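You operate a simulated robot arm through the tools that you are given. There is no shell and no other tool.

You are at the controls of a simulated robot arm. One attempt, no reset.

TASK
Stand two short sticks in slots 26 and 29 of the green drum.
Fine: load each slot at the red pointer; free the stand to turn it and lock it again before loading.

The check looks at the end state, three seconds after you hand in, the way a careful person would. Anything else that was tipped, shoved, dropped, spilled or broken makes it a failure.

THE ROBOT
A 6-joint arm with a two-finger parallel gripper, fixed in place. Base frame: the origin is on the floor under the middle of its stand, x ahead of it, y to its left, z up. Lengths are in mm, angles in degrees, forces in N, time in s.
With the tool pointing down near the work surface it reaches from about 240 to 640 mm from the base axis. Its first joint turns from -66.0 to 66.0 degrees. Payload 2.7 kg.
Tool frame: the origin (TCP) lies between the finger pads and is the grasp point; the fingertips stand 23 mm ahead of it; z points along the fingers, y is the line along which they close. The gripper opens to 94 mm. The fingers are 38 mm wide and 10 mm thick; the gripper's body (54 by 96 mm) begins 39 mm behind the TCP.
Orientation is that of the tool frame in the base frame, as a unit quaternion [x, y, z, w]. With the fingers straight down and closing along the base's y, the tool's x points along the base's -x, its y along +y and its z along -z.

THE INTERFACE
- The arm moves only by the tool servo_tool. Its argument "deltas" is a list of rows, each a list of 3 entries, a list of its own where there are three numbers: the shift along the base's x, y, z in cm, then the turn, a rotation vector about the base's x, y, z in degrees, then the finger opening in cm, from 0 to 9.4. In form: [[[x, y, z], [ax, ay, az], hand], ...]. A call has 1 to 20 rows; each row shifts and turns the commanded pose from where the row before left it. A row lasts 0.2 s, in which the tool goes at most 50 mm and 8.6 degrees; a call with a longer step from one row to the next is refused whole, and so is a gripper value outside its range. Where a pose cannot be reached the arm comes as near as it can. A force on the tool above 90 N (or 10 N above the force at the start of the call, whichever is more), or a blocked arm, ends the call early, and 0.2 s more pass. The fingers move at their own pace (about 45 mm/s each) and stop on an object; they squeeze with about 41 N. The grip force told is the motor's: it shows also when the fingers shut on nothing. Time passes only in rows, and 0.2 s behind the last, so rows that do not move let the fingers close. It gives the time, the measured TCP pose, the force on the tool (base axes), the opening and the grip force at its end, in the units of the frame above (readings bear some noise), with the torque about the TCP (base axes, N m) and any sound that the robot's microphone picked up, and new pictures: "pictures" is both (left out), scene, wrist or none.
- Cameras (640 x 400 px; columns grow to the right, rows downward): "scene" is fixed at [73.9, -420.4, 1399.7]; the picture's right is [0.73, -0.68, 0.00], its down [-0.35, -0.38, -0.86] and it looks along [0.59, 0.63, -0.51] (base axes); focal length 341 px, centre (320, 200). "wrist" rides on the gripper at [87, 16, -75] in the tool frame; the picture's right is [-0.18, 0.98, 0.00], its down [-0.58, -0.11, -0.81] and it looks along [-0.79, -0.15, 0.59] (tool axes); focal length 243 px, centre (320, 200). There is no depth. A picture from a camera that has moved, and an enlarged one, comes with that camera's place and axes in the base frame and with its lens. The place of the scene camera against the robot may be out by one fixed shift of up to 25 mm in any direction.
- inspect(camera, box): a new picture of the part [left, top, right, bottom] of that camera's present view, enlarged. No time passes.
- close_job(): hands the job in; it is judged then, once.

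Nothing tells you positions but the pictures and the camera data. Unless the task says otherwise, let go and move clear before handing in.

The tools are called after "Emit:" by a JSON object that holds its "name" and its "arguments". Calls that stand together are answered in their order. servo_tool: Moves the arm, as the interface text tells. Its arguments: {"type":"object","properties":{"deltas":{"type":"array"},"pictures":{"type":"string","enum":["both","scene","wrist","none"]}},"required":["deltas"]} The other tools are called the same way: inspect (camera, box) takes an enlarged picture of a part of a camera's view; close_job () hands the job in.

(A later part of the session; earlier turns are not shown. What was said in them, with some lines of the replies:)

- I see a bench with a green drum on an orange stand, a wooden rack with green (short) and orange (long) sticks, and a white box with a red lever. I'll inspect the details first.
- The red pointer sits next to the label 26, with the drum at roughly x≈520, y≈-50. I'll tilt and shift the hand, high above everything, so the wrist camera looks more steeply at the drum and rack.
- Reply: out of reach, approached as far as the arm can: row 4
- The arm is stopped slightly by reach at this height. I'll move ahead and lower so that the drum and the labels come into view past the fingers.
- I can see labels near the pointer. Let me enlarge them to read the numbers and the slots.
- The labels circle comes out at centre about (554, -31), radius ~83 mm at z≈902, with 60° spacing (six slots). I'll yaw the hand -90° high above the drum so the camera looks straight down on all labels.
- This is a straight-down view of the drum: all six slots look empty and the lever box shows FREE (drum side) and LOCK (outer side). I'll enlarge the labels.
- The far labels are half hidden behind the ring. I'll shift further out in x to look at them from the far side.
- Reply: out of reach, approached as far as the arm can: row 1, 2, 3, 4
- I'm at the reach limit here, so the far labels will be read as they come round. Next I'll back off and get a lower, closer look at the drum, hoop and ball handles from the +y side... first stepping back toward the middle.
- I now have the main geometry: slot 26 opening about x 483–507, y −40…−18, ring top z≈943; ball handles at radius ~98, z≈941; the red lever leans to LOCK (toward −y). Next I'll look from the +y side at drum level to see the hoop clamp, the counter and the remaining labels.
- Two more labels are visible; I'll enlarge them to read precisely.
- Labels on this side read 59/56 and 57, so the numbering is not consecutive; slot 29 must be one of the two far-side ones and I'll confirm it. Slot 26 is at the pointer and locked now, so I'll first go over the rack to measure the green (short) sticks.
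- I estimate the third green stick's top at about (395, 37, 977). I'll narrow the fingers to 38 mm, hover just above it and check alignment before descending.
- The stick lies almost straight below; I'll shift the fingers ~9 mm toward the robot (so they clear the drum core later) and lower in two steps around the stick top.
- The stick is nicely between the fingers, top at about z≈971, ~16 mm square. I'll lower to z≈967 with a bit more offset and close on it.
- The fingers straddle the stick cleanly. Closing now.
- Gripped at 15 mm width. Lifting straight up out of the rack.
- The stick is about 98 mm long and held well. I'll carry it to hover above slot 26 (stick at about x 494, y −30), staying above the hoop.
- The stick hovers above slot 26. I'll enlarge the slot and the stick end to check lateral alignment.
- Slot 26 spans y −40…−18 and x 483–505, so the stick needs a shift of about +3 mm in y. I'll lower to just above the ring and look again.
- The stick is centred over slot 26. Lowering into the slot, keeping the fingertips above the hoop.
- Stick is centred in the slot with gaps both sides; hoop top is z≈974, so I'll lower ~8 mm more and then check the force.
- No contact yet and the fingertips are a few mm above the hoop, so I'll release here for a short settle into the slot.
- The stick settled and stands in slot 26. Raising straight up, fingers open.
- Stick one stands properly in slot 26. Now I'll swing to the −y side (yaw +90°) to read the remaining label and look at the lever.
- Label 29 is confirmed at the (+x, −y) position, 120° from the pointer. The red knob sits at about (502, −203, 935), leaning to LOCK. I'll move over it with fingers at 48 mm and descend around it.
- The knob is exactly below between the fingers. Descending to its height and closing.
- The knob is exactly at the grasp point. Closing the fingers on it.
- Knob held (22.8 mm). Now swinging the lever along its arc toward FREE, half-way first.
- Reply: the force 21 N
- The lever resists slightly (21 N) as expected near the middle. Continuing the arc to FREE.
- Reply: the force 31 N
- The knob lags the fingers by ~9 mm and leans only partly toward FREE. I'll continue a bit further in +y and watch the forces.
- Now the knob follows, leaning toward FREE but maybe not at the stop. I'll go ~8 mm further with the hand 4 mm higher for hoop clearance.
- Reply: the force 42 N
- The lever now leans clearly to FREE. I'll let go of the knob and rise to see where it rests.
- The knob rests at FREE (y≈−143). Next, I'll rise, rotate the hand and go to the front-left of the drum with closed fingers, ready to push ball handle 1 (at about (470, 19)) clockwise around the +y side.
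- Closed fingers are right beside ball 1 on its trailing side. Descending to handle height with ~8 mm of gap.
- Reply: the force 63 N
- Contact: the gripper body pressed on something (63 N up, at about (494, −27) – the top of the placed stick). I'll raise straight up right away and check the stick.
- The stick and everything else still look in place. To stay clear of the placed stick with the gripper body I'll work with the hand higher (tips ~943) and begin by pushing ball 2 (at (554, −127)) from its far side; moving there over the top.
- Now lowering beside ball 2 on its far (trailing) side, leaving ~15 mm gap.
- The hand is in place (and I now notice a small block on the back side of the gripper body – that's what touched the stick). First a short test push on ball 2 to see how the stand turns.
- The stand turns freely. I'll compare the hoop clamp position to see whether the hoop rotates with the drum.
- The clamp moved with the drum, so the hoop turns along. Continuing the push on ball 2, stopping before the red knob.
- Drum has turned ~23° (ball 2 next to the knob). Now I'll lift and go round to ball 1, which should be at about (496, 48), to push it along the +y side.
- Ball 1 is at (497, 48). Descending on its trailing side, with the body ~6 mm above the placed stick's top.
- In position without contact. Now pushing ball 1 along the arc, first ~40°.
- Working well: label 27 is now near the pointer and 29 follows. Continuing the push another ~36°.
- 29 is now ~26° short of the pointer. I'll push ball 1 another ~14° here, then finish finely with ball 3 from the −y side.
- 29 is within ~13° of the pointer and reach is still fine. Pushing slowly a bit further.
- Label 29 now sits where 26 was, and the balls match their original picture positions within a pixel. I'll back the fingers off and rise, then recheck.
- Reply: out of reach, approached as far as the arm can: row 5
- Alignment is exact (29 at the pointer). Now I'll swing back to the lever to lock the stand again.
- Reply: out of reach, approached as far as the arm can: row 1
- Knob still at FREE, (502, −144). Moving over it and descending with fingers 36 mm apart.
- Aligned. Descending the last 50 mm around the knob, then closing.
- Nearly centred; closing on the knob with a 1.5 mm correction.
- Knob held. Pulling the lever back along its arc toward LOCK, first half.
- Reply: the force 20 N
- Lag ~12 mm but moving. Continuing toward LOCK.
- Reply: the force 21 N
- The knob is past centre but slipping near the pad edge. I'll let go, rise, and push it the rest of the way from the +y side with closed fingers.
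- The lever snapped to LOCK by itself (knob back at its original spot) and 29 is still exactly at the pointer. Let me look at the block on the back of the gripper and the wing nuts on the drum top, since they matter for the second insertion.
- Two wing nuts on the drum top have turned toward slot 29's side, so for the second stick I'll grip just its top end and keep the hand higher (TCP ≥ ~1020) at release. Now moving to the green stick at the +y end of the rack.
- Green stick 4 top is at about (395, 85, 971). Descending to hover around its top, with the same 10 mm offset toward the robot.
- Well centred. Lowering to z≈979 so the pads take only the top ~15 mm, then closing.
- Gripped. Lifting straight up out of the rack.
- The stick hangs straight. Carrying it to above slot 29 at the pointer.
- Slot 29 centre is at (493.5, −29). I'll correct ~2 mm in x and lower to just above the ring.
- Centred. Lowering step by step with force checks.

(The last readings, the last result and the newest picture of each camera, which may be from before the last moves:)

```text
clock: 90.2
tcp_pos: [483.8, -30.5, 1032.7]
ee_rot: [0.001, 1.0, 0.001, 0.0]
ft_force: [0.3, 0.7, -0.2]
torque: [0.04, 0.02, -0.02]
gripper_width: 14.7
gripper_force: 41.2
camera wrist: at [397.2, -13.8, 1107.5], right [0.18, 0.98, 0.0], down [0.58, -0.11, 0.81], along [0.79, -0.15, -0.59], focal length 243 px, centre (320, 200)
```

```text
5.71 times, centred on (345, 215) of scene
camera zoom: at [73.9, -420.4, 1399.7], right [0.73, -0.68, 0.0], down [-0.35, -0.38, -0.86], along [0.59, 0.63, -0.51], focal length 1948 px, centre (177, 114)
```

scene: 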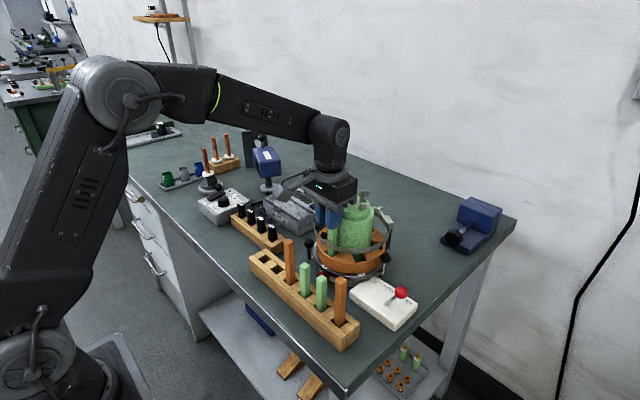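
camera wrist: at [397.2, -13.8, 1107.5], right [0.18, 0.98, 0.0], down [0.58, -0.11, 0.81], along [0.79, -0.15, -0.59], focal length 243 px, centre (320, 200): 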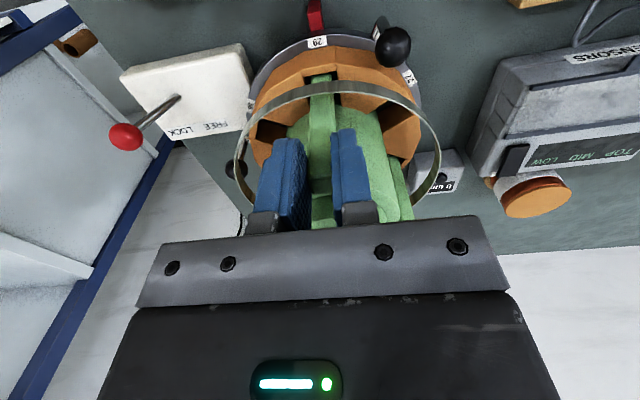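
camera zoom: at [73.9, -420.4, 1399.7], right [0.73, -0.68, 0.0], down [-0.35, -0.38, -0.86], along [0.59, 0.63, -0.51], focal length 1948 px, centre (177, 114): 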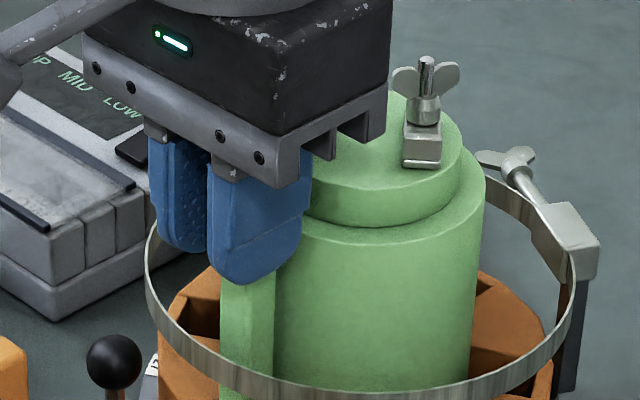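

Stick is inside slot 29 by ~15 mm, no contact. Lowering another ~10 mm carefully.

Emit:
{"name": "servo_tool", "arguments": {"deltas": [[[0, 0.05, -0.4], [0, 0, 0], 0.5], [[0, 0, -0.3], [0, 0, 0], 0.5], [[0, 0, -0.3], [0, 0, 0], 0.5], [[0, 0, 0], [0, 0, 0], 0.5]], "pictures": "both"}}

Emit:
{"name": "inspect", "arguments": {"camera": "wrist", "box": [240, 40, 400, 140]}}

Emit:
{"name": "inspect", "arguments": {"camera": "scene", "box": [310, 190, 380, 260]}}

```text
clock: 91.2
tcp_pos: [483.5, -29.7, 1022.9]
ee_rot: [-0.001, 1.0, 0.001, 0.001]
ft_force: [-0.1, -0.7, 0.0]
torque: [0.0, -0.01, -0.01]
gripper_width: 14.8
gripper_force: 41.4
camera wrist: at [397.3, -13.5, 1097.6], right [0.18, 0.98, 0.0], down [0.58, -0.11, 0.81], along [0.79, -0.15, -0.59], focal length 243 px, centre (320, 200)
```

scene: 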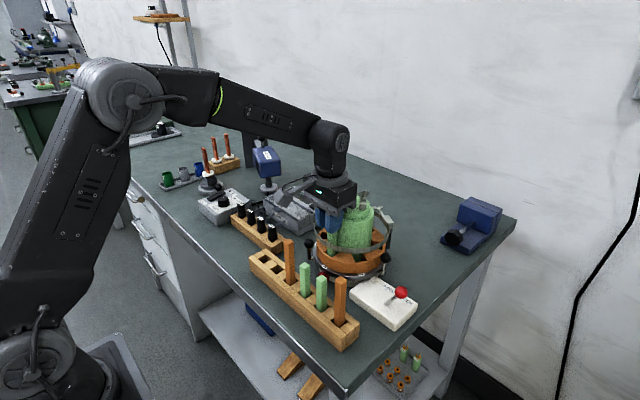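
wrist: 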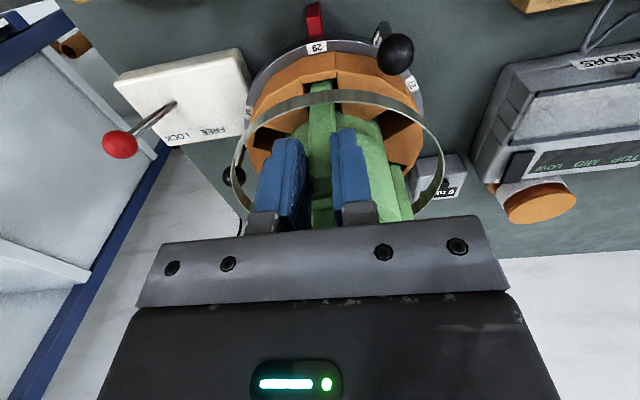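

```text
4.00 times, centred on (320, 90) of wrist
camera zoom: at [397.3, -13.5, 1097.6], right [0.18, 0.98, 0.0], down [0.58, -0.11, 0.81], along [0.79, -0.15, -0.59], focal length 970 px, centre (320, 640)
```

zoom: 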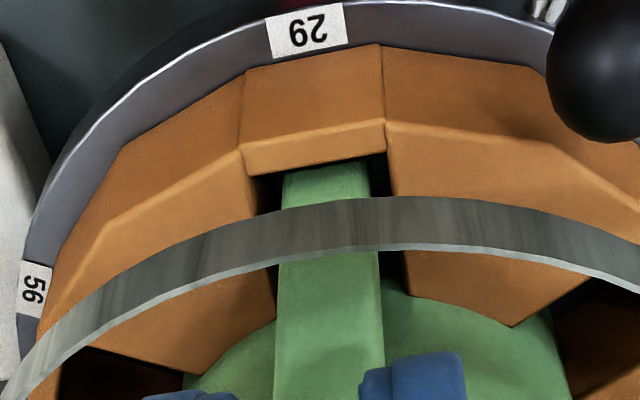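

```text
5.71 times, centred on (345, 225) of scene
camera zoom: at [73.9, -420.4, 1399.7], right [0.73, -0.68, 0.0], down [-0.35, -0.38, -0.86], along [0.59, 0.63, -0.51], focal length 1948 px, centre (177, 57)
```

zoom: 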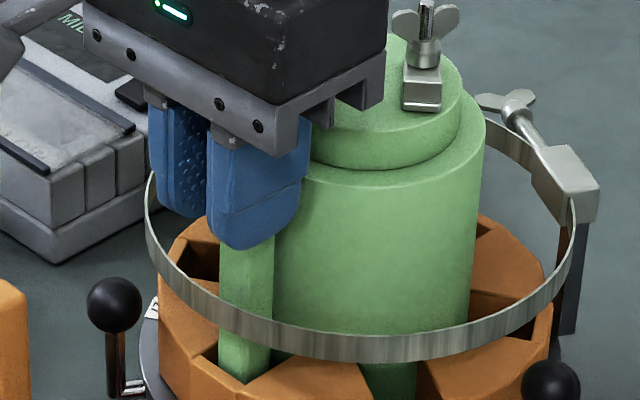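

Still no contact. Three more millimetres, then a gentle release for the last ~12 mm.

Emit:
{"name": "servo_tool", "arguments": {"deltas": [[[0, 0.03, -0.15], [0, 0, 0], 0.5], [[0, 0, -0.15], [0, 0, 0], 0.5], [[0, 0, 0], [0, 0, 0], 0.5]], "pictures": "none"}}

```text
clock: 92.0
tcp_pos: [483.9, -29.3, 1019.8]
ee_rot: [0.0, 1.0, 0.001, 0.0]
ft_force: [-0.1, -0.5, -0.5]
torque: [0.01, 0.02, -0.03]
gripper_width: 14.8
gripper_force: 40.8
```

No force. Releasing.

Emit:
{"name": "servo_tool", "arguments": {"deltas": [[[0, 0, 0], [0, 0, 0], 1.7], [[0, 0, 0], [0, 0, 0], 2.0], [[0, 0, 0], [0, 0, 0], 2.8], [[0, 0, 0], [0, 0, 0], 3.2]], "pictures": "both"}}

Emit:
{"name": "inspect", "arguments": {"camera": "wrist", "box": [240, 40, 400, 240]}}

Emit:
{"name": "inspect", "arguments": {"camera": "scene", "box": [310, 190, 380, 260]}}

```text
clock: 93.0
tcp_pos: [483.9, -28.9, 1020.1]
ee_rot: [0.001, 1.0, 0.0, 0.0]
ft_force: [0.1, 0.6, 0.0]
torque: [-0.01, 0.02, -0.03]
gripper_width: 32.1
gripper_force: 0.0
camera wrist: at [397.1, -13.4, 1095.1], right [0.18, 0.98, 0.0], down [0.58, -0.11, 0.81], along [0.79, -0.15, -0.59], focal length 243 px, centre (320, 200)
```

scene: 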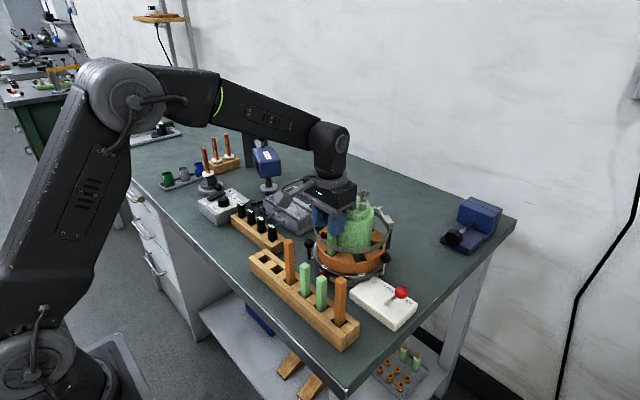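
wrist: 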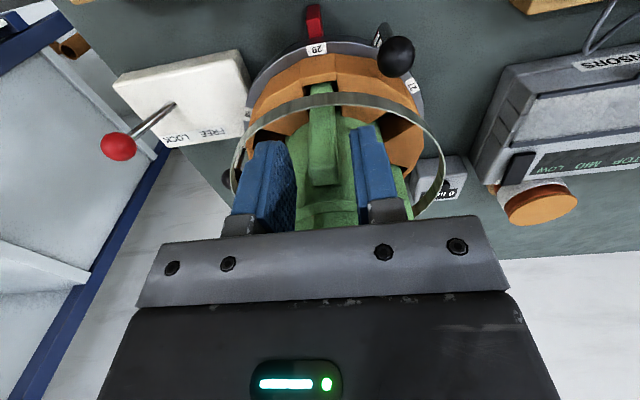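

```text
2.00 times, centred on (320, 140) of wrist
camera zoom: at [397.1, -13.4, 1095.1], right [0.18, 0.98, 0.0], down [0.58, -0.11, 0.81], along [0.79, -0.15, -0.59], focal length 485 px, centre (320, 320)
```

zoom: 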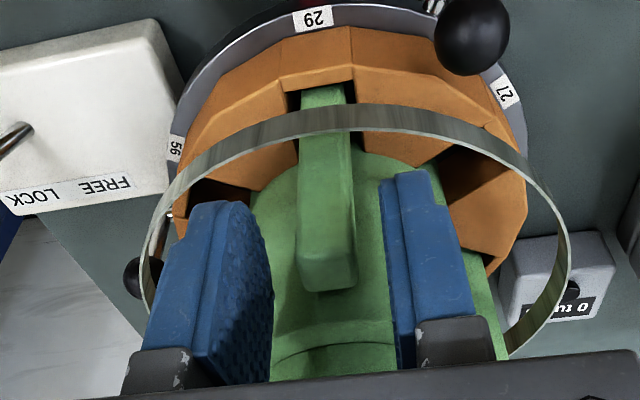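

```text
5.71 times, centred on (345, 225) of scene
camera zoom: at [73.9, -420.4, 1399.7], right [0.73, -0.68, 0.0], down [-0.35, -0.38, -0.86], along [0.59, 0.63, -0.51], focal length 1948 px, centre (177, 57)
```

zoom: 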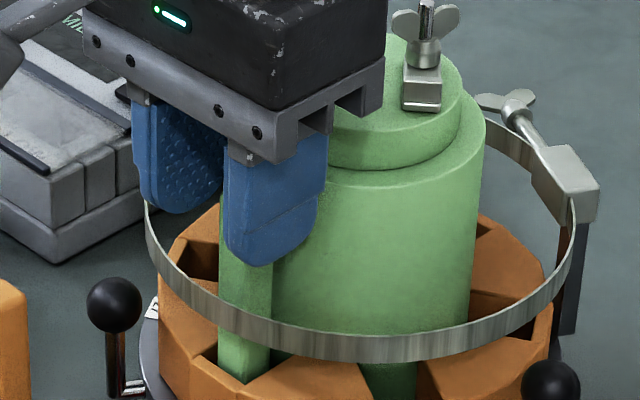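

The second stick has dropped into slot 29 and stands. Rising straight up and backing away toward a clear position.

Emit:
{"name": "servo_tool", "arguments": {"deltas": [[[0, 0, 1], [0, 0, 0], 3.2], [[0, 0, 2], [0, 0, 0], 3.2], [[0, 0, 2.5], [0, 0, 0], 3.2], [[0, 0, 3], [0, 0, 0], 3.2], [[-1, 0, 3], [0, 0, 0], 3.2], [[-2, 1, 2], [0, 0, 0], 3.2], [[-3, 1, 1], [0, 0, 0], 3.2], [[-3, 1, 0], [0, 0, 0], 3.2], [[-3, 1, 0], [0, 0, 0], 3.2], [[0, 0, 0], [0, 0, 0], 3.2]], "pictures": "both"}}

Emit:
{"name": "inspect", "arguments": {"camera": "scene", "box": [290, 170, 430, 300]}}

Emit:
{"name": "inspect", "arguments": {"camera": "wrist", "box": [200, 0, 420, 200]}}

Emit:
{"name": "inspect", "arguments": {"camera": "scene", "box": [150, 130, 450, 350]}}

```text
clock: 95.2
tcp_pos: [364.2, 9.5, 1165.6]
ee_rot: [0.001, 1.0, 0.001, 0.001]
ft_force: [0.5, -0.3, 0.1]
torque: [0.0, 0.02, -0.01]
gripper_width: 32.1
gripper_force: 0.0
camera wrist: at [277.2, 26.3, 1240.5], right [0.19, 0.98, 0.0], down [0.58, -0.11, 0.81], along [0.79, -0.15, -0.59], focal length 243 px, centre (320, 200)
```

scene: 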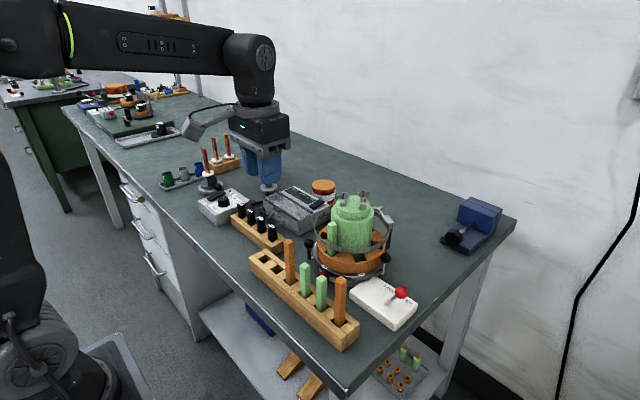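
wrist: 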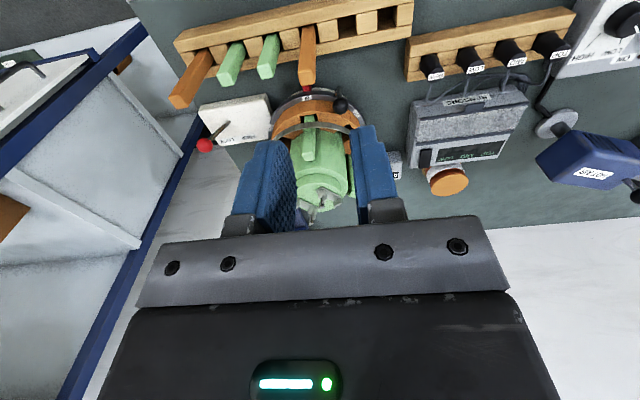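

```text
3.08 times, centred on (360, 235) of scene
camera zoom: at [73.9, -420.4, 1399.7], right [0.73, -0.68, 0.0], down [-0.35, -0.38, -0.86], along [0.59, 0.63, -0.51], focal length 1049 px, centre (197, 92)
```

zoom: 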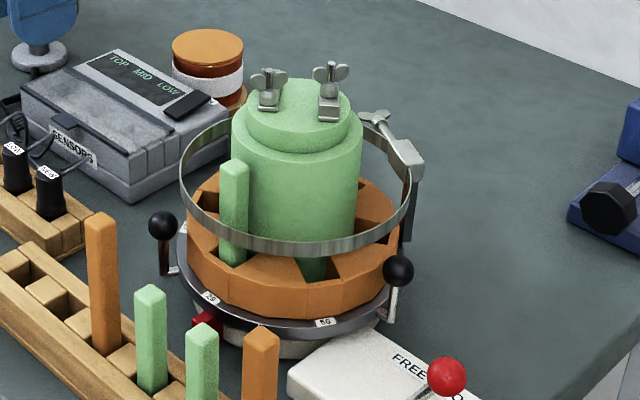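

```text
2.00 times, centred on (310, 100) of wrist
camera zoom: at [277.2, 26.3, 1240.5], right [0.19, 0.98, 0.0], down [0.58, -0.11, 0.81], along [0.79, -0.15, -0.59], focal length 485 px, centre (340, 400)
```

zoom: 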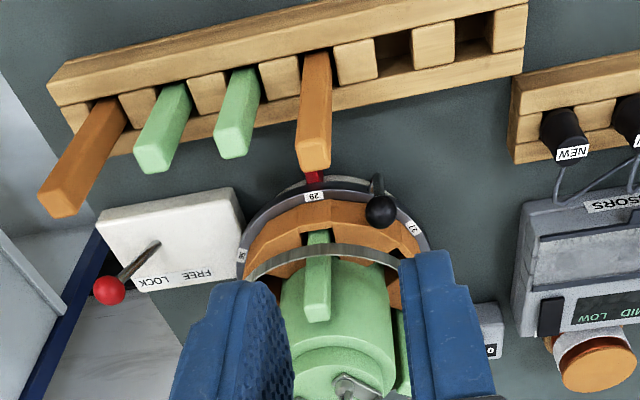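

```text
1.82 times, centred on (300, 240) of scene
camera zoom: at [73.9, -420.4, 1399.7], right [0.73, -0.68, 0.0], down [-0.35, -0.38, -0.86], along [0.59, 0.63, -0.51], focal length 620 px, centre (356, 127)
```

zoom: 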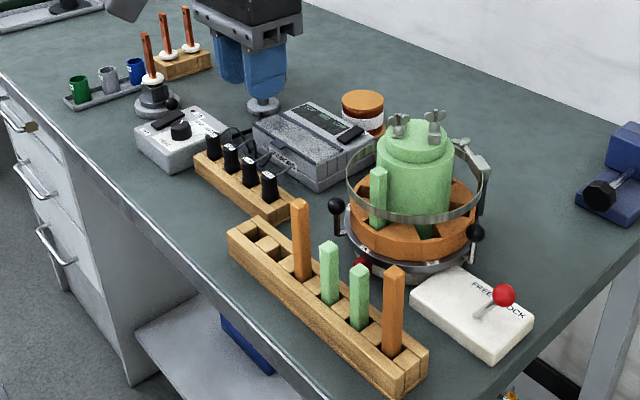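

Both slots are loaded, the lever is at LOCK and everything else looks undisturbed. One last look with the fingers opened wide to verify stick one in slot 26.

Emit:
{"name": "servo_tool", "arguments": {"deltas": [[[0, 1.5, 0], [0, 0, -4], 9.4], [[0, 1.5, 0], [0, 0, -4], 9.4], [[0, 1.5, 0], [0, 0, -4], 9.4], [[0, 1.5, 0], [0, 0, -4], 9.4], [[0, 0, 0], [0, 0, 0], 9.4]], "pictures": "wrist"}}

Emit:
{"name": "inspect", "arguments": {"camera": "wrist", "box": [220, 80, 420, 230]}}

```text
clock: 96.4
tcp_pos: [363.6, 69.9, 1165.3]
ee_rot: [0.14, 0.99, 0.001, 0.001]
ft_force: [0.0, -0.1, -0.1]
torque: [-0.02, 0.02, -0.03]
gripper_width: 93.9
gripper_force: 0.0
camera wrist: at [285.4, 109.3, 1239.8], right [0.45, 0.89, 0.0], down [0.53, -0.27, 0.81], along [0.72, -0.36, -0.59], focal length 243 px, centre (320, 200)
```

wrist: 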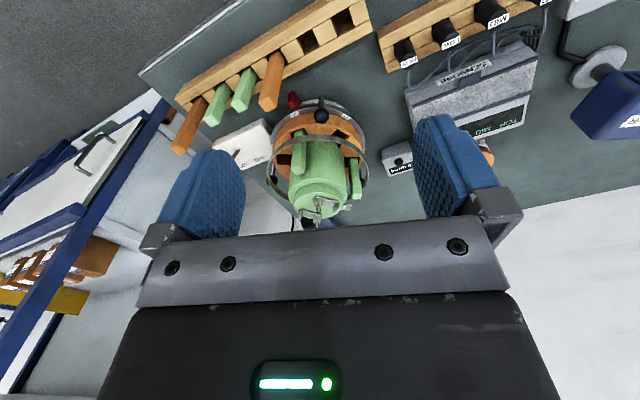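

```text
2.67 times, centred on (320, 155) of wrist
camera zoom: at [285.4, 109.3, 1239.8], right [0.45, 0.89, 0.0], down [0.53, -0.27, 0.81], along [0.72, -0.36, -0.59], focal length 647 px, centre (320, 320)
```

zoom: 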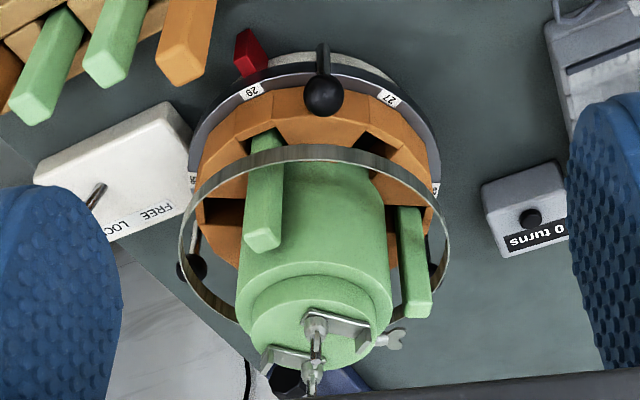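

Both green sticks stand upright: one in slot 29 at the pointer and one in slot 26, two places further round. The stand is locked, the hand is clear and the rest of the bench looks undisturbed, so I'm handing in the job.

Emit:
{"name": "close_job", "arguments": {}}

```text
The job is handed in.
```

Both short green sticks are standing upright, one in slot 26 and one in slot 29 of the green drum. I handed the job in, but no verdict has come back.

- **Loading:** I loaded slot 26 at the red pointer with the stand locked as I found it. I then freed the stand and turned it 120° until 29 was at the pointer. I locked it again before loading slot 29.
- **Release height:** I let go of each stick slightly above the slot floor, about 5 mm for slot 26 and 12 mm for slot 29. This kept the gripper clear of the hoop and the wing nuts.
- **Contact with the first stick:** The gripper body pressed down on it with about 63 N while I was positioning to turn the drum. It stayed upright in slot 26, and I saw no sign that anything had shifted.
- **End state:** The lever is at LOCK, 29 is at the pointer, and the hand is open and clear. Nothing else on the bench looked moved in the last pictures.
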